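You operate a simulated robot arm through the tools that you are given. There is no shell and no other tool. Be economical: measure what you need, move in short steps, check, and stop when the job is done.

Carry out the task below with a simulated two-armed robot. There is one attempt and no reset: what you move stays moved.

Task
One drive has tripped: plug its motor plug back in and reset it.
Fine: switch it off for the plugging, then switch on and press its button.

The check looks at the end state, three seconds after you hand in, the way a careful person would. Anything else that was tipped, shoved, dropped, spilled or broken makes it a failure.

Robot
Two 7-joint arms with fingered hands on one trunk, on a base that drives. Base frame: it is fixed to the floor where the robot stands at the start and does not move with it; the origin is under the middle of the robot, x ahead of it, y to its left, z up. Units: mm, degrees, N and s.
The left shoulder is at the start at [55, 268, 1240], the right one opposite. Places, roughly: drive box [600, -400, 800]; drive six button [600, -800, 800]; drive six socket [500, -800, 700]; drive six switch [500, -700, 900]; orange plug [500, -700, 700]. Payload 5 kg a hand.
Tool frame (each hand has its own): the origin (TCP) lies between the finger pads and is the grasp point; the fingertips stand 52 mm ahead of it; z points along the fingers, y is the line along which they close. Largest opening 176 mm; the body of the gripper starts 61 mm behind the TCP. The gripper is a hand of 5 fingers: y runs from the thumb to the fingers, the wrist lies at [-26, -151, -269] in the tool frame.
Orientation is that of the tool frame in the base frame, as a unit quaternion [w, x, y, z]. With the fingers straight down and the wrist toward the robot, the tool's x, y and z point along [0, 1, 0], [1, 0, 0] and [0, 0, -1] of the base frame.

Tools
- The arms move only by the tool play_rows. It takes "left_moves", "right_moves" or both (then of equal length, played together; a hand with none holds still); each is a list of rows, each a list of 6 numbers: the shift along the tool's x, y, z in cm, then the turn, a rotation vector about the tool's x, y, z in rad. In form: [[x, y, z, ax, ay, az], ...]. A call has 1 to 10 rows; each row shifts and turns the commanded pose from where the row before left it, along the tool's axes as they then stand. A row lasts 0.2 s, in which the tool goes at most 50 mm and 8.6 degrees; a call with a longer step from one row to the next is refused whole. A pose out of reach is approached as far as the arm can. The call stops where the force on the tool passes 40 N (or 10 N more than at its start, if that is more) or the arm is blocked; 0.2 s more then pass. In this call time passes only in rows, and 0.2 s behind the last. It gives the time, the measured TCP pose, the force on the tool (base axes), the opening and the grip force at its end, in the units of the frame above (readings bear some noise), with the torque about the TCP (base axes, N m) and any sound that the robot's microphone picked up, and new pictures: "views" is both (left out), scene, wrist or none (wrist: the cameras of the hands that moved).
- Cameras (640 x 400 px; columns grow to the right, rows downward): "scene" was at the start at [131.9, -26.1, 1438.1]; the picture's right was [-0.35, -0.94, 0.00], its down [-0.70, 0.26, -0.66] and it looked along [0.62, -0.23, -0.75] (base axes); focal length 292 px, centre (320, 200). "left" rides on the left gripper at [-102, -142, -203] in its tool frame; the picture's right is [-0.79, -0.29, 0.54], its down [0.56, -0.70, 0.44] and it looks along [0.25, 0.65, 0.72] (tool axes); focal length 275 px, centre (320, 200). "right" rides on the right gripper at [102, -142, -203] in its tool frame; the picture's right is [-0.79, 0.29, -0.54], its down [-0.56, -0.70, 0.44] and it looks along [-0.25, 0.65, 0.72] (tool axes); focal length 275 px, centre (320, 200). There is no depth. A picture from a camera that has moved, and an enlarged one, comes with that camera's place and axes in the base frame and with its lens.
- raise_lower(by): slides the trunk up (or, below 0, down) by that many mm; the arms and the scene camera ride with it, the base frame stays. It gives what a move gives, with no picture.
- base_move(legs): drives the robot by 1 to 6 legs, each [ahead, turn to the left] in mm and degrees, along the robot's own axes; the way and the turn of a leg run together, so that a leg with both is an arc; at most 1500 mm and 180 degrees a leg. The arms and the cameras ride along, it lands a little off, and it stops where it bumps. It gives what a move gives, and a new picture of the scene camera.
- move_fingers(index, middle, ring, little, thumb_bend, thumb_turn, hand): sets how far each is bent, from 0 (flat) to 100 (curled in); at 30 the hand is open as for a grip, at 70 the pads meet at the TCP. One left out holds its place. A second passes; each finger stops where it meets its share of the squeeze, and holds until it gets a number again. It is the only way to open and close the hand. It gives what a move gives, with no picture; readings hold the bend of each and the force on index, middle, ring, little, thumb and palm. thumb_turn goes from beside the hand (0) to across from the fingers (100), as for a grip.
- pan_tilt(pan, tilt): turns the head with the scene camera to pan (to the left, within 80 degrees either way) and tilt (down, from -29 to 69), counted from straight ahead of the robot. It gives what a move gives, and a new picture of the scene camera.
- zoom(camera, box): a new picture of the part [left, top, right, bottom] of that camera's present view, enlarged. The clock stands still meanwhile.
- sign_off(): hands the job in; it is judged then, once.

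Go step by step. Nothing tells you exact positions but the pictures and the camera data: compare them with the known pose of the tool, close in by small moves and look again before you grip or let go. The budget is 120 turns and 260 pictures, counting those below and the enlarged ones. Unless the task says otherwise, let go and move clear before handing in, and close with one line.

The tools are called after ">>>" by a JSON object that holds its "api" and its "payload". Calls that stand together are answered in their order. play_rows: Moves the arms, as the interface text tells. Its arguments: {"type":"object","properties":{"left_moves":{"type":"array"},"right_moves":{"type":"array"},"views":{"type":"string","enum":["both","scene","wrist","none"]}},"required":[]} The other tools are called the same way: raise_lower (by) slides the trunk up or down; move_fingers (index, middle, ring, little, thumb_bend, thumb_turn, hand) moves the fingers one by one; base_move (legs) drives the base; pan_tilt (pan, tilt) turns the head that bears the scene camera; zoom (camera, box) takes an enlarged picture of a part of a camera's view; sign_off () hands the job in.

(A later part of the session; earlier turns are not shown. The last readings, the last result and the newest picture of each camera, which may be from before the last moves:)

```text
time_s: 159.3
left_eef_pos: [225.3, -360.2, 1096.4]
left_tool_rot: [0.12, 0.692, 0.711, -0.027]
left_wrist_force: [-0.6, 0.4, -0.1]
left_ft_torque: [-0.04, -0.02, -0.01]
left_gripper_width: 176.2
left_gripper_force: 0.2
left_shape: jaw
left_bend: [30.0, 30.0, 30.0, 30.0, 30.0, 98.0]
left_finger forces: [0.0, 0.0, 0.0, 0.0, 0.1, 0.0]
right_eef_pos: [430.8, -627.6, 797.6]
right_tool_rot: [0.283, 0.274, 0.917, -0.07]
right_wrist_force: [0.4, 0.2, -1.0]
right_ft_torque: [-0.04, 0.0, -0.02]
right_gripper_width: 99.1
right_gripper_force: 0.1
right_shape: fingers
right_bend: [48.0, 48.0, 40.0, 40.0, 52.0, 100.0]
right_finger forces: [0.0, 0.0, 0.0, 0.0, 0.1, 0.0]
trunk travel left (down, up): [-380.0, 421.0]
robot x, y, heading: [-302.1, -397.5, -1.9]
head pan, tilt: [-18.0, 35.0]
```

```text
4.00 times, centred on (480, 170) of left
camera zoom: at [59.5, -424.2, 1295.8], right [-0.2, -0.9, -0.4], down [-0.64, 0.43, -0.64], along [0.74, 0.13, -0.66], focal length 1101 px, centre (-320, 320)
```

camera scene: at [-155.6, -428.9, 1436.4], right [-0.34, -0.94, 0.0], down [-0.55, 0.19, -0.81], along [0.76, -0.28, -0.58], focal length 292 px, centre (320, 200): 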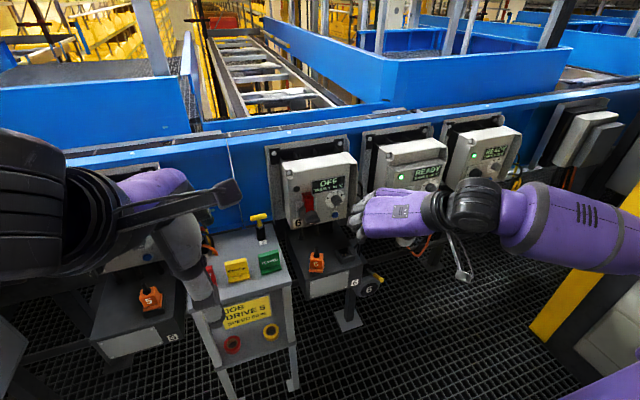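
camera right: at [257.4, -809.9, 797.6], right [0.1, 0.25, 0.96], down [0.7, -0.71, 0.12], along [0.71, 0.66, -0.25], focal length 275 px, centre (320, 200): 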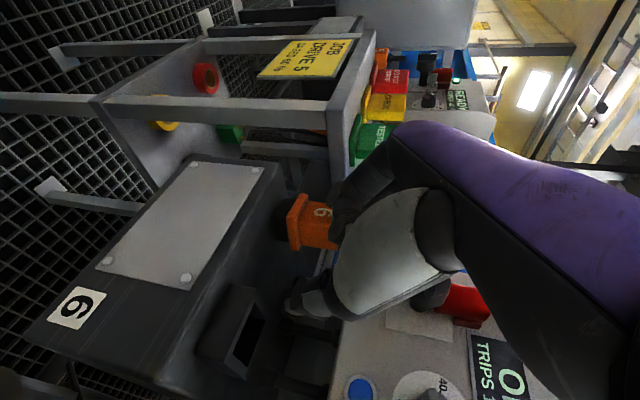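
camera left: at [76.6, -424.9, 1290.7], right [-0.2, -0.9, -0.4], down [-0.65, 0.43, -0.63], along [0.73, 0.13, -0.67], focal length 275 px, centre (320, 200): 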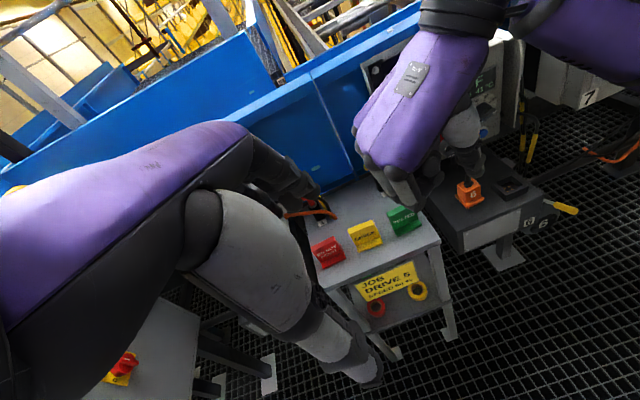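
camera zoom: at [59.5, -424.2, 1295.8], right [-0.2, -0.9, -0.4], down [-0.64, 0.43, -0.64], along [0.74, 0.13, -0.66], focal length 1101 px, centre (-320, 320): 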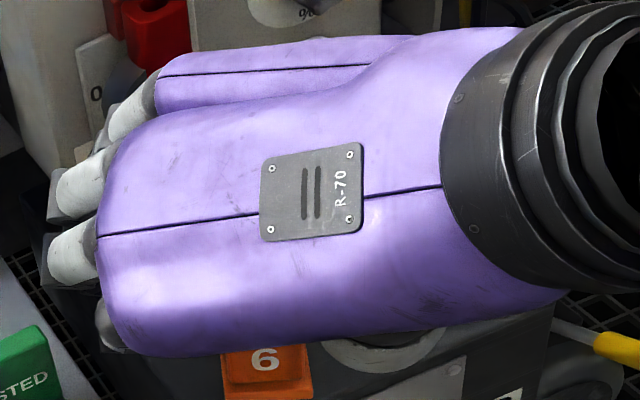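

Alignment matches the plug's twist. I descend the last ~58 mm.

>>> {"api": "play_rows", "payload": {"right_moves": [[0, 0, 0.5, 0, 0, 0], [0, 0, 0.9, 0, 0, 0], [0, 0, 1.1, 0, 0, 0], [0, 0, 1.1, 0, 0, 0], [0, 0, 1, 0, 0, 0], [0, 0, 0.7, 0, 0, 0], [0, 0, 0.4, 0, 0, 0], [0, 0, 0, 0, 0, 0]], "views": "none"}}

>>> {"api": "zoom", "payload": {"camera": "right", "box": [200, 140, 424, 280]}}

```text
time_s: 161.1
left_eef_pos: [226.1, -359.2, 1095.4]
left_tool_rot: [0.12, 0.692, 0.711, -0.027]
left_wrist_force: [-0.6, -1.0, -0.7]
left_ft_torque: [-0.02, 0.02, -0.02]
left_gripper_width: 175.7
left_gripper_force: 0.1
left_shape: jaw
left_bend: [30.0, 30.0, 30.0, 30.0, 30.0, 98.0]
left_finger forces: [0.1, 0.1, 0.0, 0.1, 0.0, 0.1]
right_eef_pos: [457.8, -641.7, 750.5]
right_tool_rot: [0.284, 0.274, 0.916, -0.07]
right_wrist_force: [-0.2, 1.1, 0.5]
right_ft_torque: [-0.04, -0.04, 0.04]
right_gripper_width: 99.1
right_gripper_force: 0.6
right_shape: fingers
right_bend: [48.0, 48.0, 40.0, 40.0, 52.0, 100.0]
right_finger forces: [0.0, 0.0, 0.1, 0.7, 0.0, 0.1]
trunk travel left (down, up): [-380.0, 421.0]
robot x, y, heading: [-300.9, -398.4, -1.9]
head pan, tilt: [-18.0, 35.0]
```

```text
2.86 times, centred on (312, 210) of right
camera zoom: at [214.4, -656.5, 857.2], right [0.44, 0.03, 0.9], down [0.22, -0.97, -0.08], along [0.87, 0.23, -0.44], focal length 786 px, centre (343, 171)
```

zoom: 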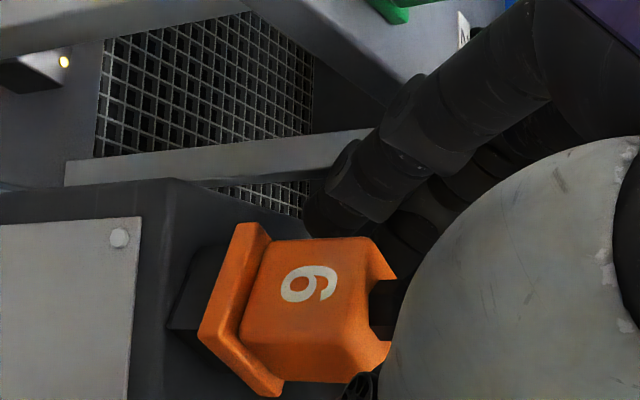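

Well placed. I close index, middle and thumb in two steps.

>>> {"api": "move_fingers", "payload": {"hand": "right", "index": 62, "middle": 62, "thumb_bend": 62}}

>>> {"api": "zoom", "payload": {"camera": "right", "box": [200, 140, 424, 280]}}

```text
time_s: 162.1
left_eef_pos: [225.0, -360.5, 1096.6]
left_tool_rot: [0.12, 0.692, 0.711, -0.027]
left_wrist_force: [0.4, 0.3, 0.4]
left_ft_torque: [-0.03, -0.02, 0.02]
left_gripper_width: 176.1
left_gripper_force: 0.0
left_shape: jaw
left_bend: [30.0, 30.0, 30.0, 30.0, 30.0, 98.0]
left_finger forces: [0.1, 0.0, 0.1, 0.0, 0.1, 0.0]
right_eef_pos: [459.4, -641.7, 749.9]
right_tool_rot: [0.284, 0.274, 0.916, -0.07]
right_wrist_force: [-0.2, 1.2, 0.3]
right_ft_torque: [-0.08, -0.06, 0.07]
right_gripper_width: 52.9
right_gripper_force: 2.6
right_shape: fingers
right_bend: [60.0, 62.0, 40.0, 40.0, 61.0, 100.0]
right_finger forces: [2.7, 0.1, 0.0, 0.7, 2.2, 0.1]
trunk travel left (down, up): [-380.0, 421.0]
robot x, y, heading: [-301.6, -397.2, -1.8]
head pan, tilt: [-18.0, 35.0]
```

```text
2.86 times, centred on (312, 210) of right
camera zoom: at [214.4, -656.5, 857.2], right [0.44, 0.03, 0.9], down [0.22, -0.97, -0.08], along [0.87, 0.23, -0.44], focal length 786 px, centre (343, 171)
```

zoom: 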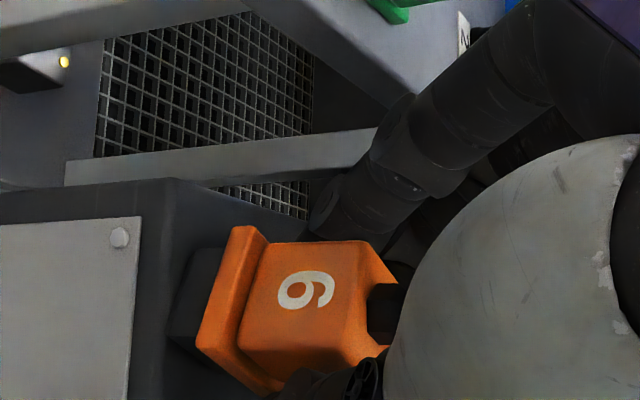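

Index and thumb touch evenly. I tighten.

>>> {"api": "move_fingers", "payload": {"hand": "right", "index": 78, "middle": 78, "thumb_bend": 78}}

>>> {"api": "zoom", "payload": {"camera": "right", "box": [200, 140, 424, 280]}}

```text
time_s: 163.1
left_eef_pos: [225.5, -359.9, 1097.3]
left_tool_rot: [0.122, 0.691, 0.712, -0.026]
left_wrist_force: [0.0, 0.2, 0.7]
left_ft_torque: [-0.01, -0.06, -0.01]
left_gripper_width: 176.1
left_gripper_force: 0.2
left_shape: jaw
left_bend: [30.0, 30.0, 30.0, 30.0, 30.0, 98.0]
left_finger forces: [0.0, 0.0, 0.0, 0.1, 0.1, 0.0]
right_eef_pos: [458.8, -642.2, 751.7]
right_tool_rot: [0.284, 0.275, 0.916, -0.071]
right_wrist_force: [0.3, -1.8, 7.7]
right_ft_torque: [0.09, 0.0, 0.04]
right_gripper_width: 50.5
right_gripper_force: 23.4
right_shape: fingers
right_bend: [51.0, 77.0, 40.0, 40.0, 72.0, 100.0]
right_finger forces: [16.7, 4.7, 0.0, 0.7, 24.6, 0.1]
trunk travel left (down, up): [-380.0, 421.0]
robot x, y, heading: [-305.4, -400.8, -1.7]
head pan, tilt: [-18.0, 35.0]
```

```text
2.86 times, centred on (312, 210) of right
camera zoom: at [214.5, -656.6, 857.7], right [0.44, 0.03, 0.9], down [0.22, -0.97, -0.08], along [0.87, 0.23, -0.43], focal length 786 px, centre (343, 171)
```

zoom: 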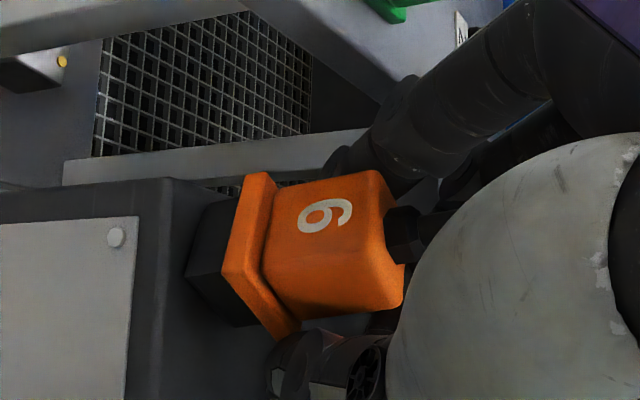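

The plug is held between index, middle and thumb, slightly shifted. I lift it 35 mm to test the grip.

>>> {"api": "play_rows", "payload": {"right_moves": [[-0.2, 0, -0.3, 0, 0, 0], [-0.3, 0, -0.5, 0, 0, 0], [-0.5, 0, -0.7, 0, 0, 0], [-0.5, 0, -0.7, 0, 0, 0], [-0.4, 0, -0.6, 0, 0, 0], [-0.2, 0, -0.3, 0, 0, 0], [0, 0, 0, 0, 0, 0]], "views": "none"}}

>>> {"api": "zoom", "payload": {"camera": "right", "box": [160, 120, 448, 300]}}

>>> {"api": "zoom", "payload": {"camera": "scene", "box": [240, 190, 400, 290]}}

```text
time_s: 164.7
left_eef_pos: [225.3, -361.2, 1097.0]
left_tool_rot: [0.121, 0.691, 0.712, -0.027]
left_wrist_force: [0.5, 0.0, 0.3]
left_ft_torque: [0.05, -0.02, -0.02]
left_gripper_width: 176.0
left_gripper_force: 0.0
left_shape: jaw
left_bend: [30.0, 30.0, 30.0, 30.0, 30.0, 98.0]
left_finger forces: [0.0, 0.0, 0.0, 0.0, 0.0, 0.0]
right_eef_pos: [458.6, -644.0, 787.5]
right_tool_rot: [0.283, 0.274, 0.916, -0.07]
right_wrist_force: [-0.4, -0.5, -2.6]
right_ft_torque: [0.0, -0.03, 0.01]
right_gripper_width: 50.4
right_gripper_force: 19.4
right_shape: fingers
right_bend: [51.0, 77.0, 40.0, 40.0, 72.0, 100.0]
right_finger forces: [17.6, 0.7, 0.1, 1.0, 20.0, 0.1]
trunk travel left (down, up): [-380.0, 421.0]
robot x, y, heading: [-302.0, -399.0, -1.8]
head pan, tilt: [-18.0, 35.0]
```

```text
2.22 times, centred on (304, 210) of right
camera zoom: at [213.7, -657.6, 894.7], right [0.44, 0.03, 0.9], down [0.22, -0.97, -0.08], along [0.87, 0.23, -0.44], focal length 612 px, centre (356, 178)
```

zoom: 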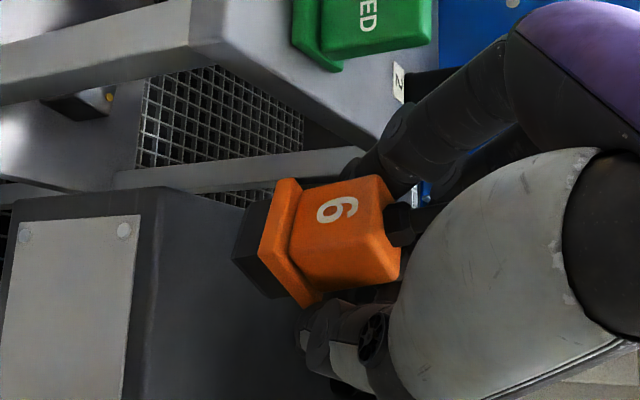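

```text
4.00 times, centred on (320, 240) of scene
camera zoom: at [-155.3, -428.8, 1436.3], right [-0.34, -0.94, 0.0], down [-0.55, 0.19, -0.81], along [0.76, -0.28, -0.58], focal length 1168 px, centre (320, 40)
```

zoom: 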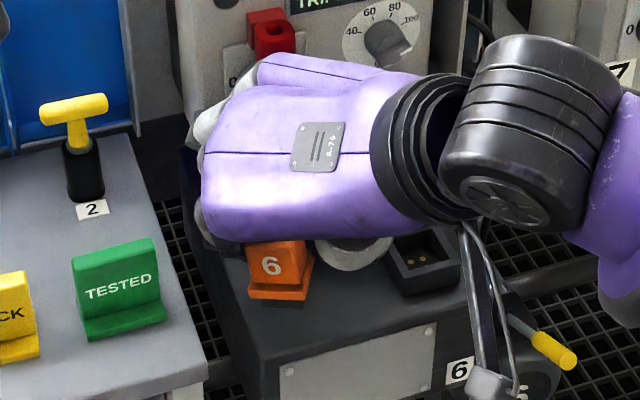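

Plug lifted cleanly, nearly upright. I turn the hand +32° to square the plug up, with a little extra height.

>>> {"api": "play_rows", "payload": {"right_moves": [[-0.2, 0, -0.3, -0.015, 0.001, -0.025], [-0.3, 0, -0.4, -0.03, 0.002, -0.045], [-0.2, 0, -0.3, -0.04, 0.002, -0.06], [0, 0, 0, -0.045, 0.002, -0.066], [0, 0, 0, -0.045, 0.002, -0.066], [0, 0, 0, -0.045, 0.002, -0.066], [0, 0, 0, -0.045, 0.002, -0.066], [0, 0, 0, -0.035, 0.002, -0.05], [0, 0, 0, -0.012, 0.001, -0.02], [0, 0, 0, 0, 0, 0]], "views": "none"}}

>>> {"api": "zoom", "payload": {"camera": "right", "box": [160, 120, 448, 300]}}

>>> {"api": "zoom", "payload": {"camera": "scene", "box": [240, 190, 400, 290]}}

```text
time_s: 166.9
left_eef_pos: [226.3, -360.4, 1096.2]
left_tool_rot: [0.121, 0.692, 0.711, -0.026]
left_wrist_force: [-0.8, -0.2, 0.3]
left_ft_torque: [0.03, 0.02, -0.01]
left_gripper_width: 176.3
left_gripper_force: 0.0
left_shape: jaw
left_bend: [30.0, 30.0, 30.0, 30.0, 30.0, 98.0]
left_finger forces: [0.1, 0.1, 0.0, 0.0, 0.1, 0.0]
right_eef_pos: [458.5, -643.0, 800.1]
right_tool_rot: [0.291, 0.011, 0.957, 0.011]
right_wrist_force: [0.4, -0.4, -1.1]
right_ft_torque: [-0.02, -0.03, -0.03]
right_gripper_width: 50.5
right_gripper_force: 19.2
right_shape: fingers
right_bend: [51.0, 77.0, 40.0, 40.0, 72.0, 100.0]
right_finger forces: [17.7, 0.5, 0.0, 0.0, 20.0, 0.1]
trunk travel left (down, up): [-380.0, 421.0]
robot x, y, heading: [-302.0, -395.6, -1.8]
head pan, tilt: [-18.0, 35.0]
```

```text
2.22 times, centred on (304, 210) of right
camera zoom: at [258.8, -785.9, 906.5], right [0.36, 0.26, 0.9], down [0.7, -0.71, -0.08], along [0.62, 0.66, -0.44], focal length 612 px, centre (356, 178)
```

zoom: 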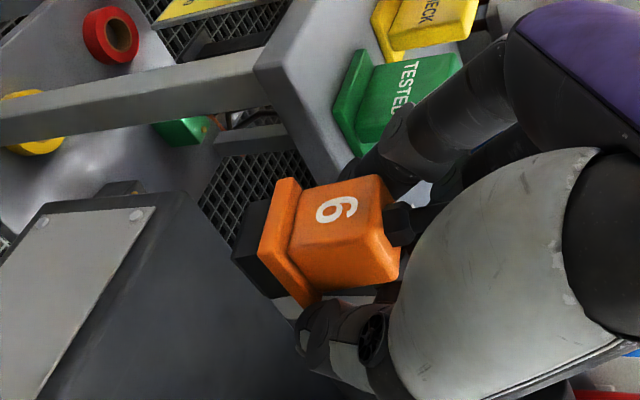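

```text
4.00 times, centred on (320, 240) of scene
camera zoom: at [-155.3, -428.8, 1436.3], right [-0.34, -0.94, 0.0], down [-0.55, 0.19, -0.81], along [0.76, -0.28, -0.58], focal length 1168 px, centre (320, 40)
```

zoom: 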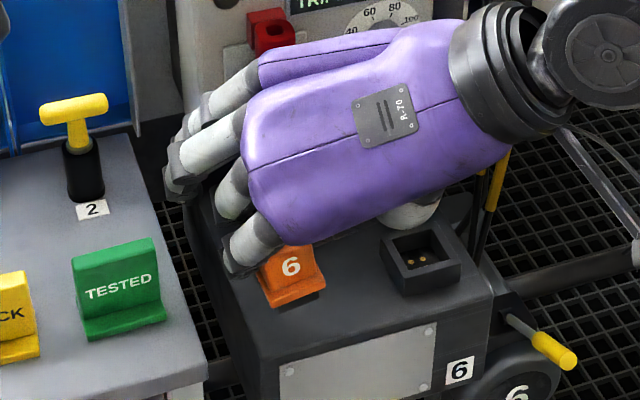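

Nearly square (about 8° over-rotated). I carry the plug right first, then forward over the socket.

>>> {"api": "play_rows", "payload": {"right_moves": [[0, -0.5, 0, 0, 0, 0], [0, -1.2, 0, 0.02, 0, 0.03], [0, -1.8, 0, 0.03, 0, 0.043], [0, -2, 0, 0.03, 0, 0.043], [0, -2, 0, 0, 0, 0], [0, -1.8, 0, 0, 0, 0], [-0.6, -1.3, 0.4, 0, 0, 0], [-1, -0.8, 0.6, 0, 0, 0], [-0.9, -0.4, 0.5, 0, 0, 0], [-0.5, 0, 0.3, 0, 0, 0]], "views": "none"}}

>>> {"api": "zoom", "payload": {"camera": "right", "box": [160, 120, 448, 300]}}

>>> {"api": "zoom", "payload": {"camera": "scene", "box": [270, 200, 398, 280]}}

>>> {"api": "zoom", "payload": {"camera": "left", "box": [430, 140, 558, 220]}}

```text
time_s: 168.3
left_eef_pos: [203.3, -369.0, 1107.1]
left_tool_rot: [0.133, 0.699, 0.702, -0.032]
left_wrist_force: [-4.4, -1.8, 2.7]
left_ft_torque: [0.31, -0.44, 0.26]
left_gripper_width: 176.1
left_gripper_force: 0.0
left_shape: jaw
left_bend: [30.0, 30.0, 30.0, 30.0, 30.0, 97.0]
left_finger forces: [0.0, 0.0, 0.0, 0.1, 0.0, 0.0]
right_eef_pos: [435.6, -720.6, 812.3]
right_tool_rot: [0.298, 0.073, 0.952, -0.002]
right_wrist_force: [-4.8, 15.4, 0.5]
right_ft_torque: [-0.22, -0.64, 1.44]
right_gripper_width: 50.5
right_gripper_force: 27.0
right_shape: fingers
right_bend: [51.0, 78.0, 37.0, 26.0, 72.0, 100.0]
right_finger forces: [17.5, 0.3, 6.7, 9.9, 19.6, 0.1]
trunk travel left (down, up): [-380.0, 421.0]
robot x, y, heading: [-301.6, -401.2, -1.6]
head pan, tilt: [-18.0, 35.0]
stopped in row 6 (right hand): the force on the tool passed its limit at 47 N (the readings are from after the stop); the commanded pose is now the measured one
```

```text
2.22 times, centred on (304, 210) of right
camera zoom: at [216.9, -836.0, 914.5], right [0.38, 0.2, 0.9], down [0.6, -0.79, -0.07], along [0.7, 0.57, -0.42], focal length 612 px, centre (356, 178)
```

zoom: 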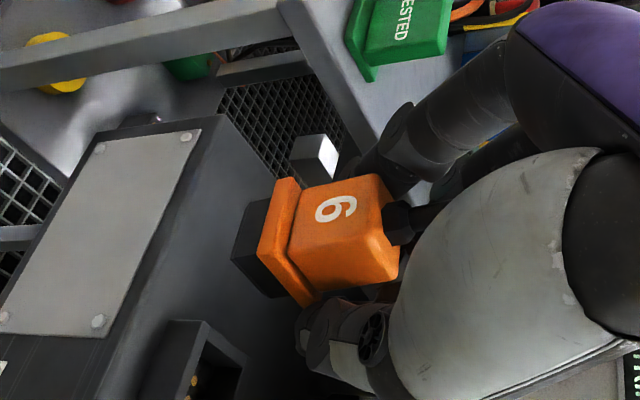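

```text
5.00 times, centred on (334, 240) of scene
camera zoom: at [-160.1, -429.6, 1437.0], right [-0.34, -0.94, 0.0], down [-0.55, 0.19, -0.81], along [0.76, -0.28, -0.58], focal length 1460 px, centre (250, 0)
```

zoom: 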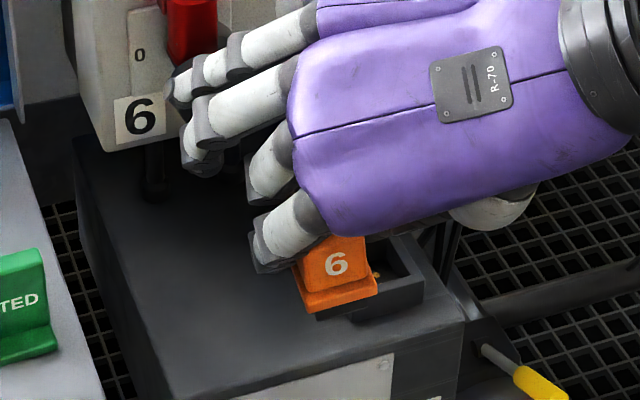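

```text
5.00 times, centred on (494, 180) of left
camera zoom: at [33.7, -424.9, 1305.1], right [-0.22, -0.9, -0.38], down [-0.62, 0.43, -0.66], along [0.75, 0.09, -0.65], focal length 1376 px, centre (-550, 300)
```

zoom: 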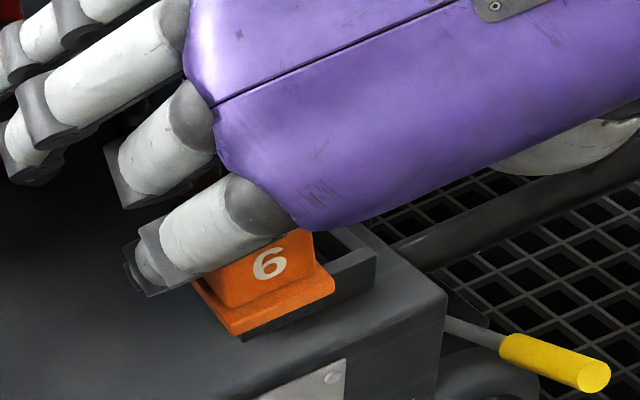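

The little finger brushed the knob. I check the switch state.

>>> {"api": "zoom", "payload": {"camera": "scene", "box": [270, 150, 398, 230]}}

>>> {"api": "zoom", "payload": {"camera": "left", "box": [400, 70, 560, 170]}}

```text
5.00 times, centred on (334, 190) of scene
camera zoom: at [-160.1, -429.6, 1437.0], right [-0.34, -0.94, 0.0], down [-0.55, 0.19, -0.81], along [0.76, -0.28, -0.58], focal length 1460 px, centre (250, 250)
```

zoom: 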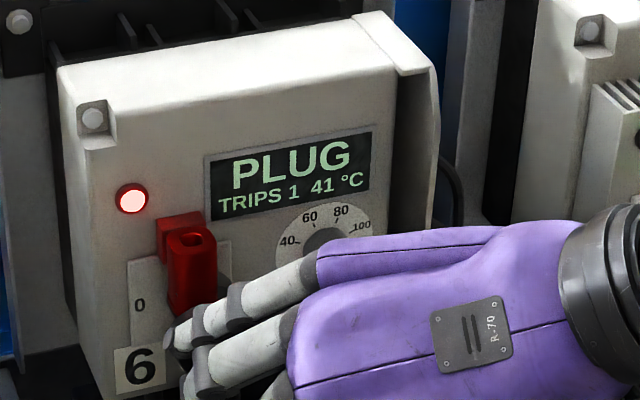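

```text
4.00 times, centred on (480, 120) of left
camera zoom: at [33.7, -424.9, 1305.1], right [-0.22, -0.9, -0.38], down [-0.62, 0.43, -0.66], along [0.75, 0.09, -0.65], focal length 1101 px, centre (-320, 520)
```

zoom: 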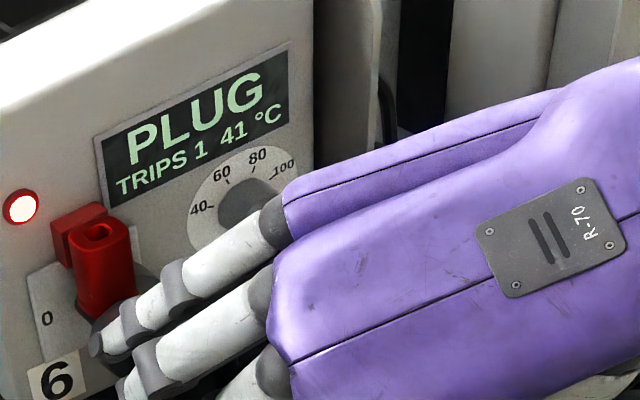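

The brush flipped the switch back on (PLUG shown), so it must be switched off again. I set the plug down squarely on the shelf away from the knob: back, down, then forward.

>>> {"api": "play_rows", "payload": {"right_moves": [[0.3, 0, -0.2, 0, 0, 0], [0.6, -0.1, 0.3, 0, 0, 0], [1, -0.1, 1.4, 0, 0, 0], [1.1, -0.1, 1.5, 0, 0, 0], [0.9, 0, 1.3, 0, 0, 0], [-0.6, 0.3, 0.4, 0, 0, 0], [-1, 0.4, 0.7, 0, 0, 0], [-1.1, 0.4, 0.8, 0, 0, 0], [-0.7, 0.3, 0.5, 0, 0, 0], [0, 0, 0, 0, 0, 0]], "views": "none"}}

>>> {"api": "zoom", "payload": {"camera": "scene", "box": [250, 180, 410, 280]}}

>>> {"api": "zoom", "payload": {"camera": "right", "box": [120, 100, 440, 300]}}

```text
time_s: 169.8
left_eef_pos: [188.3, -377.2, 1112.0]
left_tool_rot: [0.141, 0.707, 0.692, -0.039]
left_wrist_force: [-2.1, -2.1, 1.3]
left_ft_torque: [0.26, -0.26, 0.18]
left_gripper_width: 175.7
left_gripper_force: 0.0
left_shape: jaw
left_bend: [30.0, 30.0, 30.0, 30.0, 30.0, 97.0]
left_finger forces: [0.0, 0.0, 0.0, 0.0, 0.0, 0.0]
right_eef_pos: [428.9, -720.8, 762.5]
right_tool_rot: [0.302, 0.074, 0.95, -0.004]
right_wrist_force: [-1.0, -4.2, -1.4]
right_ft_torque: [0.45, -0.16, 0.21]
right_gripper_width: 50.1
right_gripper_force: 19.2
right_shape: fingers
right_bend: [51.0, 78.0, 40.0, 39.0, 73.0, 100.0]
right_finger forces: [18.3, 0.3, 0.0, 0.0, 19.3, 0.1]
trunk travel left (down, up): [-380.0, 421.0]
robot x, y, heading: [-300.9, -398.0, -1.6]
head pan, tilt: [-18.0, 35.0]
stopped in row 7 (right hand): the force on the tool passed its limit at 53 N (the readings are from after the stop); the commanded pose is now the measured one
```

```text
4.00 times, centred on (330, 230) of scene
camera zoom: at [-157.5, -430.7, 1436.5], right [-0.34, -0.94, 0.0], down [-0.55, 0.2, -0.81], along [0.76, -0.28, -0.58], focal length 1168 px, centre (280, 80)
```

zoom: 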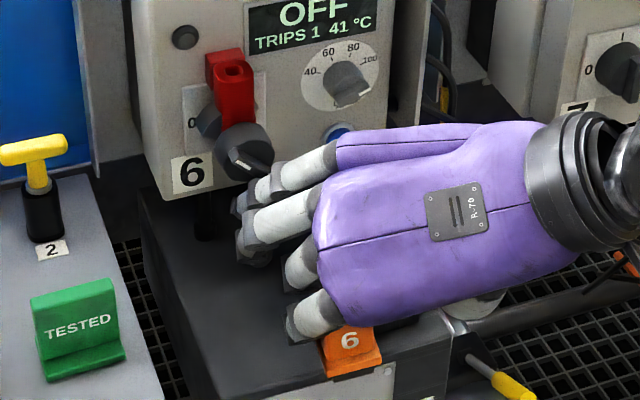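

```text
2.00 times, centred on (280, 200) of right
camera zoom: at [210.5, -836.2, 863.8], right [0.37, 0.2, 0.91], down [0.6, -0.8, -0.07], along [0.71, 0.57, -0.42], focal length 551 px, centre (400, 200)
```

zoom: 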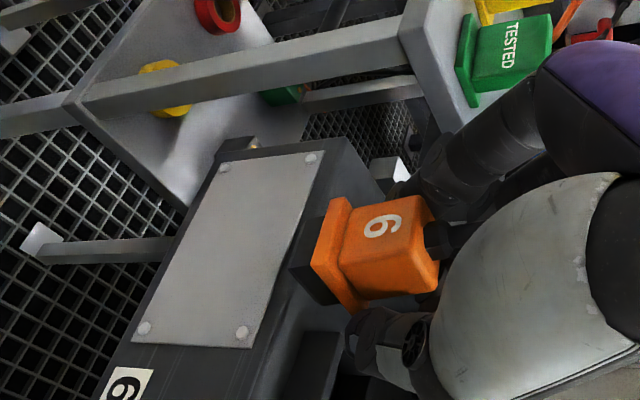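

Interesting: the little finger has turned the lever partly to OFF again and sits under its lower end. Raising the hand slightly should complete the turn to 0.

>>> {"api": "play_rows", "payload": {"right_moves": [[-0.2, 0, -0.3, 0, 0, 0], [-0.4, -0.2, -0.5, 0, 0, 0], [-0.4, -0.2, -0.6, 0, 0, 0], [-0.3, -0.2, -0.5, 0, 0, 0], [0, 0, 0, 0, 0, 0]], "views": "none"}}

>>> {"api": "zoom", "payload": {"camera": "scene", "box": [270, 160, 398, 240]}}

```text
time_s: 171.0
left_eef_pos: [191.6, -376.1, 1109.6]
left_tool_rot: [0.141, 0.706, 0.693, -0.039]
left_wrist_force: [0.0, 0.2, 0.0]
left_ft_torque: [0.02, 0.0, 0.0]
left_gripper_width: 175.9
left_gripper_force: 0.0
left_shape: jaw
left_bend: [30.0, 30.0, 30.0, 30.0, 30.0, 97.0]
left_finger forces: [0.0, 0.0, 0.0, 0.0, 0.1, 0.0]
right_eef_pos: [429.7, -726.5, 783.5]
right_tool_rot: [0.301, 0.074, 0.951, -0.005]
right_wrist_force: [-8.3, -0.4, -10.1]
right_ft_torque: [-0.57, 0.14, 0.55]
right_gripper_width: 50.2
right_gripper_force: 24.6
right_shape: fingers
right_bend: [51.0, 78.0, 40.0, 36.0, 73.0, 100.0]
right_finger forces: [18.5, 0.4, 0.1, 11.3, 19.2, 0.1]
trunk travel left (down, up): [-380.0, 421.0]
robot x, y, heading: [-302.8, -398.4, -1.3]
head pan, tilt: [-18.0, 35.0]
```

```text
5.00 times, centred on (334, 200) of scene
camera zoom: at [-155.4, -428.9, 1436.3], right [-0.34, -0.94, 0.0], down [-0.55, 0.19, -0.81], along [0.76, -0.28, -0.58], focal length 1460 px, centre (250, 200)
```

zoom: 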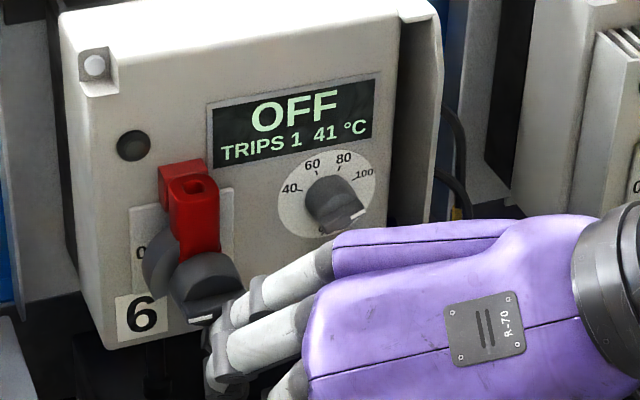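

The lever is now horizontal at 0 and the display reads OFF, with the plug still in hand. I ease back from the lever, tuck ring and little slightly, and shift right toward the socket.

>>> {"api": "play_rows", "payload": {"right_moves": [[0.4, -0.1, -0.2, 0, 0, 0], [0.6, -0.1, -0.5, 0, 0, 0], [0.6, -0.1, -0.5, 0, 0, 0], [-0.2, -0.6, -0.2, 0, 0, 0], [-0.3, -1.1, -0.2, 0, 0, 0], [-0.3, -1.3, -0.2, 0, 0, 0], [-0.2, -1.2, 0, 0, 0, 0], [-0.1, -0.9, 0, 0, 0, 0], [0, -0.5, 0, 0, 0, 0], [0, 0, 0, 0, 0, 0]], "views": "none"}}

>>> {"api": "move_fingers", "payload": {"hand": "right", "ring": 52, "little": 52}}

>>> {"api": "zoom", "payload": {"camera": "scene", "box": [260, 170, 420, 270]}}

>>> {"api": "zoom", "payload": {"camera": "right", "box": [120, 100, 440, 300]}}

```text
time_s: 173.2
left_eef_pos: [191.4, -377.4, 1110.4]
left_tool_rot: [0.141, 0.706, 0.693, -0.04]
left_wrist_force: [-0.9, 0.5, 0.2]
left_ft_torque: [0.0, 0.02, 0.03]
left_gripper_width: 175.7
left_gripper_force: 0.0
left_shape: jaw
left_bend: [30.0, 30.0, 30.0, 30.0, 30.0, 97.0]
left_finger forces: [0.0, 0.0, 0.0, 0.1, 0.1, 0.0]
right_eef_pos: [406.5, -783.3, 795.4]
right_tool_rot: [0.303, 0.074, 0.95, -0.005]
right_wrist_force: [-0.3, 0.0, -1.1]
right_ft_torque: [-0.06, -0.01, -0.03]
right_gripper_width: 50.5
right_gripper_force: 19.3
right_shape: fingers
right_bend: [51.0, 78.0, 40.0, 39.0, 73.0, 100.0]
right_finger forces: [18.4, 0.3, 0.0, 0.1, 19.2, 0.1]
trunk travel left (down, up): [-380.0, 421.0]
robot x, y, heading: [-299.4, -398.8, -1.8]
head pan, tilt: [-18.0, 35.0]
```

```text
time_s: 174.2
left_eef_pos: [191.8, -375.7, 1108.6]
left_tool_rot: [0.14, 0.706, 0.693, -0.041]
left_wrist_force: [0.3, -0.1, 0.2]
left_ft_torque: [-0.01, -0.01, 0.03]
left_gripper_width: 175.9
left_gripper_force: 0.2
left_shape: jaw
left_bend: [30.0, 30.0, 30.0, 30.0, 30.0, 97.0]
left_finger forces: [0.0, 0.0, 0.1, 0.1, 0.0, 0.0]
right_eef_pos: [406.5, -782.9, 795.7]
right_tool_rot: [0.302, 0.074, 0.951, -0.005]
right_wrist_force: [0.5, 0.0, -1.7]
right_ft_torque: [-0.03, -0.01, 0.01]
right_gripper_width: 50.2
right_gripper_force: 18.7
right_shape: fingers
right_bend: [51.0, 78.0, 52.0, 52.0, 73.0, 100.0]
right_finger forces: [18.5, 0.3, 0.0, 0.1, 19.1, 0.1]
trunk travel left (down, up): [-380.0, 421.0]
robot x, y, heading: [-300.5, -399.2, -1.8]
head pan, tilt: [-18.0, 35.0]
```

```text
4.00 times, centred on (340, 220) of scene
camera zoom: at [-155.4, -428.8, 1436.3], right [-0.34, -0.94, 0.0], down [-0.55, 0.19, -0.81], along [0.76, -0.28, -0.58], focal length 1168 px, centre (240, 120)
```

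zoom: 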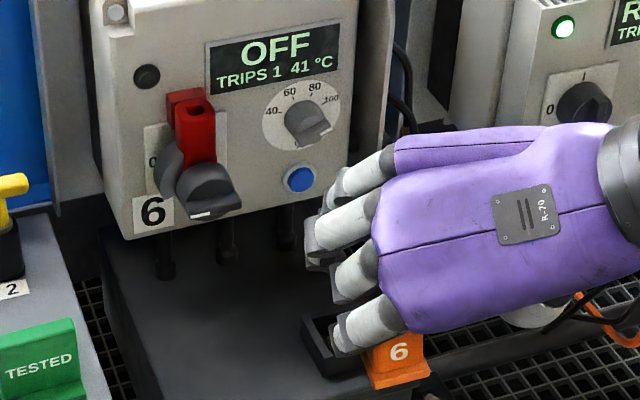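

```text
2.00 times, centred on (280, 200) of right
camera zoom: at [188.1, -897.9, 896.5], right [0.37, 0.2, 0.91], down [0.6, -0.8, -0.07], along [0.71, 0.57, -0.42], focal length 551 px, centre (400, 200)
```

zoom: 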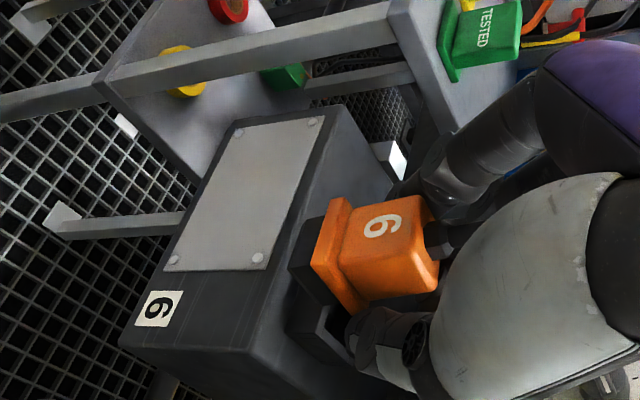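

The plug hangs square at about [403,-756] and the switch is safely OFF. I move it forward over the socket at [488,-761].

>>> {"api": "play_rows", "payload": {"right_moves": [[-0.4, 0.04, 0.3, 0, 0, 0], [-0.8, 0.08, 0.55, 0, 0, 0], [-1, 0.1, 0.7, 0, 0, 0], [-1.1, 0.1, 0.8, 0, 0, 0], [-1.1, 0.1, 0.8, 0, 0, 0], [-1.1, 0.1, 0.75, 0, 0, 0], [-0.8, 0.1, 0.55, 0, 0, 0], [-0.4, 0.05, 0.3, 0, 0, 0], [-0.2, 0, 0.1, 0, 0, 0], [0, 0, 0, 0, 0, 0]], "views": "none"}}

>>> {"api": "zoom", "payload": {"camera": "scene", "box": [290, 190, 418, 270]}}

>>> {"api": "zoom", "payload": {"camera": "right", "box": [180, 120, 404, 260]}}

>>> {"api": "zoom", "payload": {"camera": "left", "box": [430, 140, 558, 220]}}

```text
time_s: 176.5
left_eef_pos: [174.0, -388.4, 1119.5]
left_tool_rot: [0.149, 0.709, 0.687, -0.048]
left_wrist_force: [-3.6, -2.5, 0.6]
left_ft_torque: [0.26, -0.28, 0.22]
left_gripper_width: 175.7
left_gripper_force: 0.0
left_shape: jaw
left_bend: [30.0, 30.0, 30.0, 30.0, 30.0, 97.0]
left_finger forces: [0.0, 0.0, 0.0, 0.0, 0.1, 0.0]
right_eef_pos: [475.7, -788.5, 805.1]
right_tool_rot: [0.307, 0.074, 0.949, -0.004]
right_wrist_force: [-7.4, -3.6, -5.0]
right_ft_torque: [0.17, -0.15, 0.48]
right_gripper_width: 50.2
right_gripper_force: 22.2
right_shape: fingers
right_bend: [51.0, 78.0, 52.0, 53.0, 73.0, 100.0]
right_finger forces: [18.4, 0.4, 0.1, 6.8, 19.2, 0.0]
trunk travel left (down, up): [-380.0, 421.0]
robot x, y, heading: [-299.8, -397.3, -1.8]
head pan, tilt: [-18.0, 35.0]
stopped in row 10 (right hand): the force on the tool passed its limit at 40 N (the readings are from after the stop); the commanded pose is now the measured one
```

```text
5.00 times, centred on (354, 230) of scene
camera zoom: at [-158.5, -430.8, 1436.8], right [-0.34, -0.94, 0.0], down [-0.55, 0.2, -0.81], along [0.76, -0.28, -0.58], focal length 1460 px, centre (150, 50)
```

zoom: 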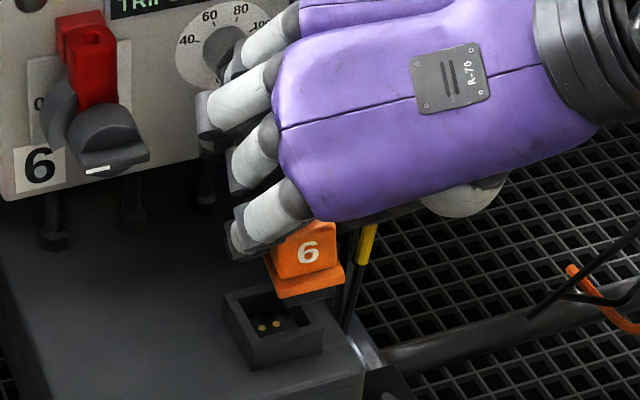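

```text
2.86 times, centred on (292, 190) of right
camera zoom: at [256.4, -904.2, 903.8], right [0.36, 0.21, 0.91], down [0.61, -0.79, -0.06], along [0.71, 0.57, -0.41], focal length 786 px, centre (400, 229)
```

zoom: 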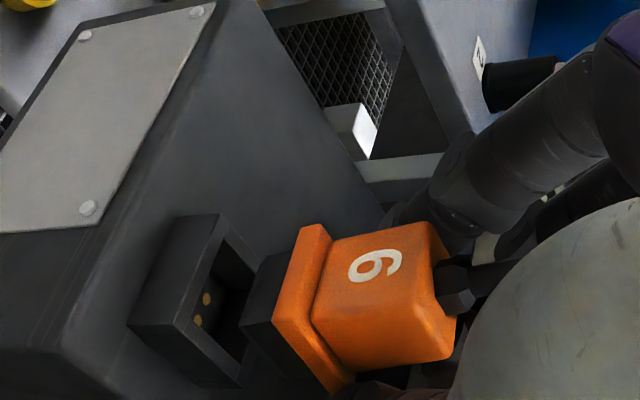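

```text
5.00 times, centred on (494, 180) of left
camera zoom: at [1.1, -429.1, 1319.5], right [-0.25, -0.91, -0.34], down [-0.6, 0.42, -0.68], along [0.76, 0.04, -0.65], focal length 1376 px, centre (-550, 300)
```

zoom: 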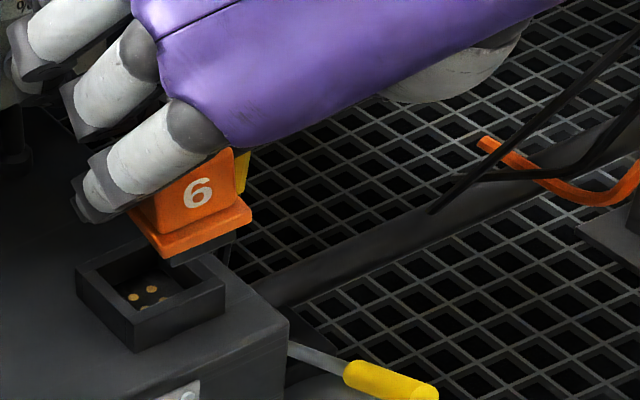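

Close to position; the little finger only grazed the panel edge since the hand is a bit high. I lower 20 mm with a small correction and re-measure.

>>> {"api": "play_rows", "payload": {"right_moves": [[0.3, 0, 0.4, 0, 0, 0], [0.4, 0, 0.6, 0, 0, 0], [0.4, 0.2, 0.6, 0, 0, 0], [-0.3, 0.3, 0.2, 0, 0, 0], [-0.4, 0.1, 0.2, 0, 0, 0], [0, 0, 0, 0, 0, 0], [0, 0, 0, 0, 0, 0]], "views": "none"}}

>>> {"api": "zoom", "payload": {"camera": "scene", "box": [320, 220, 400, 270]}}

>>> {"api": "zoom", "payload": {"camera": "right", "box": [210, 170, 338, 250]}}

>>> {"api": "zoom", "payload": {"camera": "left", "box": [430, 150, 526, 210]}}

```text
time_s: 178.1
left_eef_pos: [177.4, -386.2, 1117.5]
left_tool_rot: [0.148, 0.71, 0.687, -0.048]
left_wrist_force: [-0.2, 0.2, 0.7]
left_ft_torque: [0.02, -0.03, -0.02]
left_gripper_width: 176.2
left_gripper_force: 0.0
left_shape: jaw
left_bend: [30.0, 30.0, 30.0, 30.0, 30.0, 97.0]
left_finger forces: [0.0, 0.1, 0.0, 0.1, 0.1, 0.1]
right_eef_pos: [486.6, -780.7, 786.0]
right_tool_rot: [0.306, 0.073, 0.949, -0.004]
right_wrist_force: [-8.1, 2.9, -3.5]
right_ft_torque: [-0.34, -0.37, 0.57]
right_gripper_width: 50.3
right_gripper_force: 23.0
right_shape: fingers
right_bend: [51.0, 78.0, 52.0, 52.0, 73.0, 100.0]
right_finger forces: [18.5, 0.4, 0.0, 8.0, 19.0, 0.0]
trunk travel left (down, up): [-380.0, 421.0]
robot x, y, heading: [-300.4, -397.9, -1.9]
head pan, tilt: [-18.0, 35.0]
```

```text
8.00 times, centred on (360, 245) of scene
camera zoom: at [-155.9, -428.5, 1436.4], right [-0.34, -0.94, 0.0], down [-0.55, 0.19, -0.81], along [0.76, -0.28, -0.58], focal length 2335 px, centre (0, -160)
```

zoom: 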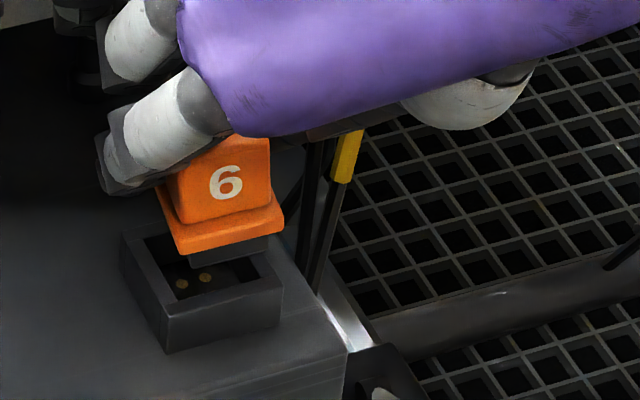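

```text
5.00 times, centred on (274, 210) of right
camera zoom: at [267.8, -896.8, 885.0], right [0.36, 0.21, 0.91], down [0.6, -0.79, -0.06], along [0.71, 0.57, -0.41], focal length 1376 px, centre (550, 150)
```

zoom: 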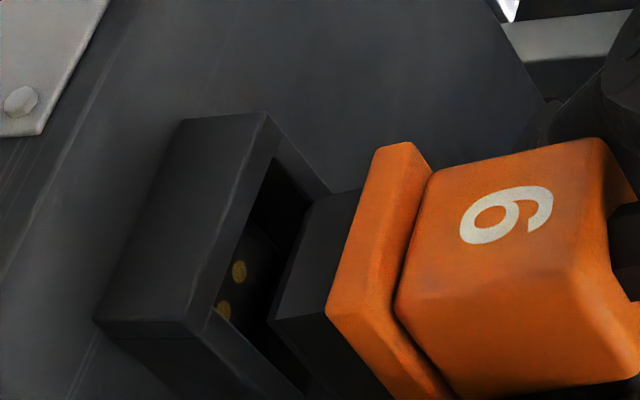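

```text
6.67 times, centred on (478, 180) of left
camera zoom: at [4.3, -426.7, 1318.1], right [-0.25, -0.91, -0.34], down [-0.61, 0.42, -0.67], along [0.75, 0.04, -0.66], focal length 1835 px, centre (-733, 333)
```

zoom: 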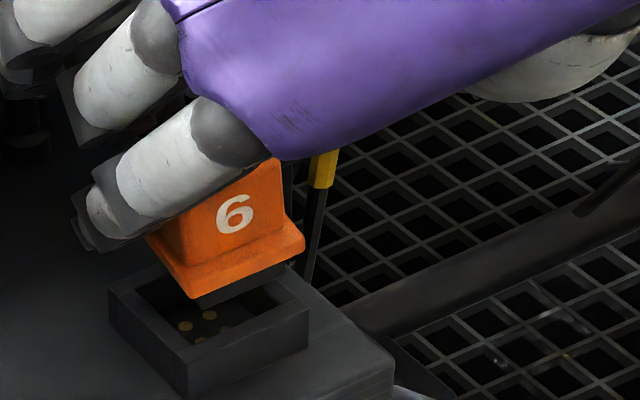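

The plug sits ~15 mm above the socket but about 5 mm too far right. I correct +5.5 mm left, ease the little finger out between the cable glands, and lower gently.

>>> {"api": "move_fingers", "payload": {"hand": "right", "little": 40}}

>>> {"api": "play_rows", "payload": {"right_moves": [[0.1, 0.25, 0, 0, 0, 0], [0.1, 0.3, 0, 0, 0, 0], [0.2, 0, 0.3, 0, 0, 0], [0.3, 0, 0.4, 0, 0, 0], [0, 0, 0, 0, 0, 0]], "views": "none"}}

>>> {"api": "zoom", "payload": {"camera": "scene", "box": [320, 220, 400, 270]}}

>>> {"api": "zoom", "payload": {"camera": "right", "box": [210, 170, 338, 250]}}

```text
time_s: 179.1
left_eef_pos: [177.2, -386.9, 1117.0]
left_tool_rot: [0.147, 0.71, 0.687, -0.049]
left_wrist_force: [0.4, -0.1, -0.6]
left_ft_torque: [0.01, 0.02, -0.01]
left_gripper_width: 175.9
left_gripper_force: 0.0
left_shape: jaw
left_bend: [30.0, 30.0, 30.0, 30.0, 30.0, 97.0]
left_finger forces: [0.0, 0.0, 0.1, 0.0, 0.0, 0.1]
right_eef_pos: [487.1, -781.5, 785.3]
right_tool_rot: [0.307, 0.073, 0.949, -0.005]
right_wrist_force: [-0.9, -0.7, -1.6]
right_ft_torque: [-0.02, -0.02, 0.02]
right_gripper_width: 50.3
right_gripper_force: 19.2
right_shape: fingers
right_bend: [51.0, 78.0, 52.0, 40.0, 73.0, 100.0]
right_finger forces: [18.5, 0.5, 0.0, 0.0, 19.0, 0.1]
trunk travel left (down, up): [-380.0, 421.0]
robot x, y, heading: [-301.3, -399.0, -1.9]
head pan, tilt: [-18.0, 35.0]
```

```text
time_s: 180.3
left_eef_pos: [177.5, -385.8, 1117.6]
left_tool_rot: [0.149, 0.71, 0.687, -0.049]
left_wrist_force: [-0.8, -0.3, 0.0]
left_ft_torque: [-0.02, -0.02, -0.01]
left_gripper_width: 176.0
left_gripper_force: 0.0
left_shape: jaw
left_bend: [30.0, 30.0, 30.0, 30.0, 30.0, 97.0]
left_finger forces: [0.1, 0.0, 0.0, 0.1, 0.0, 0.1]
right_eef_pos: [486.5, -775.3, 775.7]
right_tool_rot: [0.307, 0.073, 0.949, -0.005]
right_wrist_force: [-0.3, 0.6, -1.4]
right_ft_torque: [-0.04, -0.03, 0.0]
right_gripper_width: 50.3
right_gripper_force: 19.7
right_shape: fingers
right_bend: [51.0, 78.0, 52.0, 40.0, 73.0, 100.0]
right_finger forces: [18.6, 0.3, 0.0, 0.0, 19.1, 0.1]
trunk travel left (down, up): [-380.0, 421.0]
robot x, y, heading: [-301.2, -398.6, -1.8]
head pan, tilt: [-18.0, 35.0]
```

```text
8.00 times, centred on (360, 245) of scene
camera zoom: at [-155.5, -428.6, 1436.4], right [-0.34, -0.94, 0.0], down [-0.55, 0.19, -0.81], along [0.76, -0.28, -0.58], focal length 2335 px, centre (0, -160)
```

zoom: 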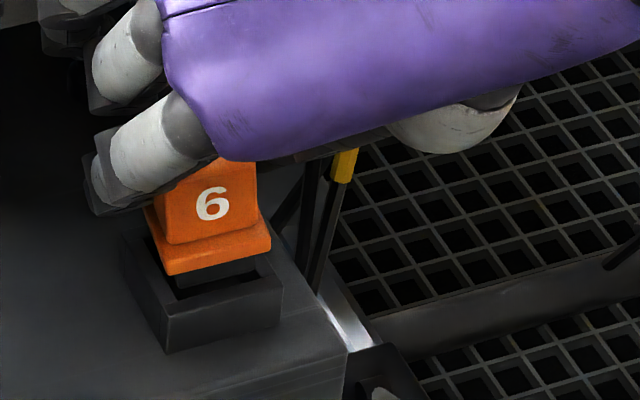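

```text
5.00 times, centred on (274, 210) of right
camera zoom: at [267.3, -891.2, 875.2], right [0.36, 0.2, 0.91], down [0.6, -0.79, -0.06], along [0.71, 0.57, -0.41], focal length 1376 px, centre (550, 150)
```

zoom: 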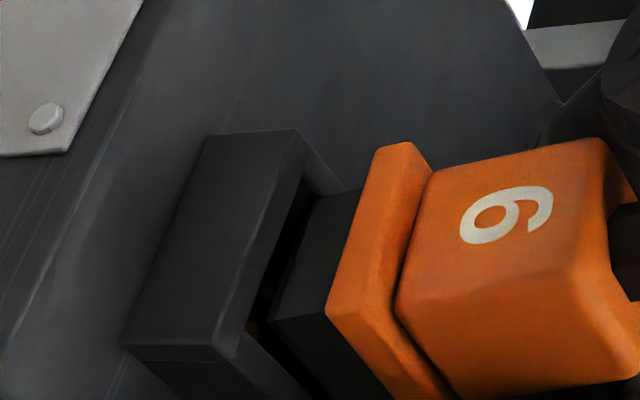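

Aligned within a few mm. I nudge 3 mm forward and lower in small steps, watching the height reached.

>>> {"api": "play_rows", "payload": {"right_moves": [[-0.24, 0.04, 0.17, 0, 0, 0], [0.17, 0, 0.25, 0, 0, 0], [0.17, 0, 0.25, 0, 0, 0], [0.17, 0, 0.25, 0, 0, 0], [0.17, 0, 0.25, 0, 0, 0], [0, 0, 0, 0, 0, 0]], "views": "none"}}

>>> {"api": "zoom", "payload": {"camera": "right", "box": [210, 170, 338, 250]}}

```text
time_s: 181.7
left_eef_pos: [175.5, -386.6, 1119.5]
left_tool_rot: [0.149, 0.709, 0.688, -0.049]
left_wrist_force: [0.0, -0.5, -0.2]
left_ft_torque: [0.03, 0.02, -0.05]
left_gripper_width: 175.8
left_gripper_force: 0.2
left_shape: jaw
left_bend: [30.0, 30.0, 30.0, 30.0, 30.0, 97.0]
left_finger forces: [0.0, 0.0, 0.0, 0.0, 0.0, 0.1]
right_eef_pos: [491.0, -774.4, 767.8]
right_tool_rot: [0.309, 0.073, 0.948, -0.003]
right_wrist_force: [3.6, -5.3, 32.2]
right_ft_torque: [0.65, -0.52, -0.17]
right_gripper_width: 50.4
right_gripper_force: 30.5
right_shape: fingers
right_bend: [50.0, 78.0, 52.0, 40.0, 73.0, 100.0]
right_finger forces: [18.5, 3.8, 0.1, 0.0, 38.9, 0.1]
trunk travel left (down, up): [-380.0, 421.0]
robot x, y, heading: [-302.4, -398.9, -1.6]
head pan, tilt: [-18.0, 35.0]
```

```text
5.00 times, centred on (274, 210) of right
camera zoom: at [271.5, -890.1, 865.7], right [0.36, 0.2, 0.91], down [0.6, -0.79, -0.06], along [0.71, 0.57, -0.41], focal length 1376 px, centre (550, 150)
```

zoom: 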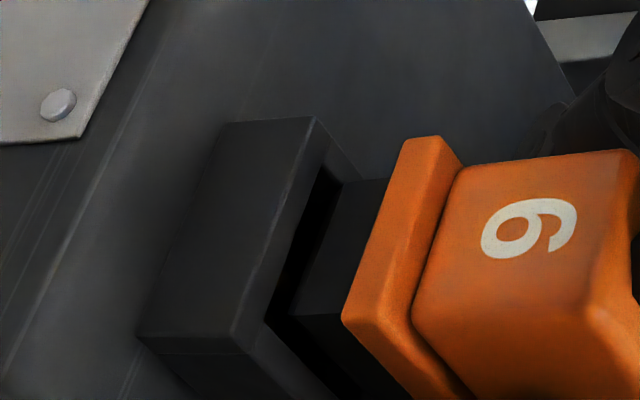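

Resistance at 10 mm short: the view shows the base ~3 mm too far back and 1–2 mm too far left. I unload slightly, correct, and press again.

>>> {"api": "play_rows", "payload": {"right_moves": [[-0.12, 0, -0.17, 0, 0, 0], [0.24, -0.2, -0.17, 0, 0, 0], [0.1, 0, -0.05, 0, 0, 0], [0.17, 0, 0.25, 0, 0, 0], [0.17, 0, 0.25, 0, 0, 0], [0.17, 0, 0.25, 0, 0, 0], [0.11, 0, 0.16, 0, 0, 0], [0, 0, 0, 0, 0, 0]], "views": "none"}}

>>> {"api": "zoom", "payload": {"camera": "right", "box": [210, 170, 370, 270]}}

>>> {"api": "zoom", "payload": {"camera": "scene", "box": [320, 220, 400, 270]}}

```text
time_s: 183.5
left_eef_pos: [178.2, -386.2, 1117.7]
left_tool_rot: [0.149, 0.709, 0.688, -0.05]
left_wrist_force: [-0.2, 0.1, 0.6]
left_ft_torque: [-0.05, 0.01, 0.05]
left_gripper_width: 175.6
left_gripper_force: 0.2
left_shape: jaw
left_bend: [30.0, 30.0, 30.0, 30.0, 30.0, 97.0]
left_finger forces: [0.0, 0.1, 0.1, 0.1, 0.0, 0.0]
right_eef_pos: [486.4, -775.2, 755.8]
right_tool_rot: [0.307, 0.074, 0.949, -0.003]
right_wrist_force: [-0.1, 1.1, 8.7]
right_ft_torque: [0.45, -0.19, 0.15]
right_gripper_width: 49.7
right_gripper_force: 21.9
right_shape: fingers
right_bend: [50.0, 78.0, 52.0, 40.0, 73.0, 100.0]
right_finger forces: [22.4, 0.0, 0.0, 0.0, 21.8, 0.1]
trunk travel left (down, up): [-380.0, 421.0]
robot x, y, heading: [-303.2, -398.4, -1.9]
head pan, tilt: [-18.0, 35.0]
```

```text
4.00 times, centred on (290, 220) of right
camera zoom: at [267.0, -891.4, 854.8], right [0.36, 0.2, 0.91], down [0.6, -0.79, -0.06], along [0.71, 0.57, -0.41], focal length 1101 px, centre (440, 120)
```

zoom: 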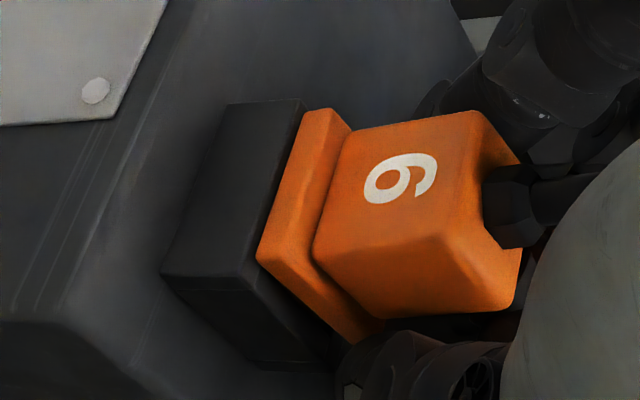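

```text
8.00 times, centred on (360, 245) of scene
camera zoom: at [-156.3, -428.2, 1436.5], right [-0.34, -0.94, 0.0], down [-0.55, 0.19, -0.81], along [0.76, -0.28, -0.58], focal length 2335 px, centre (0, -160)
```

zoom: 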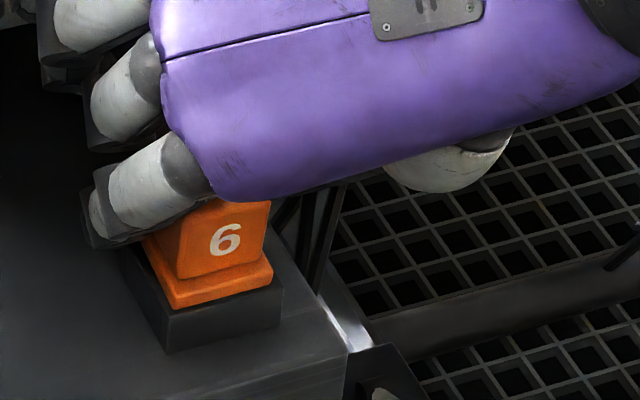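

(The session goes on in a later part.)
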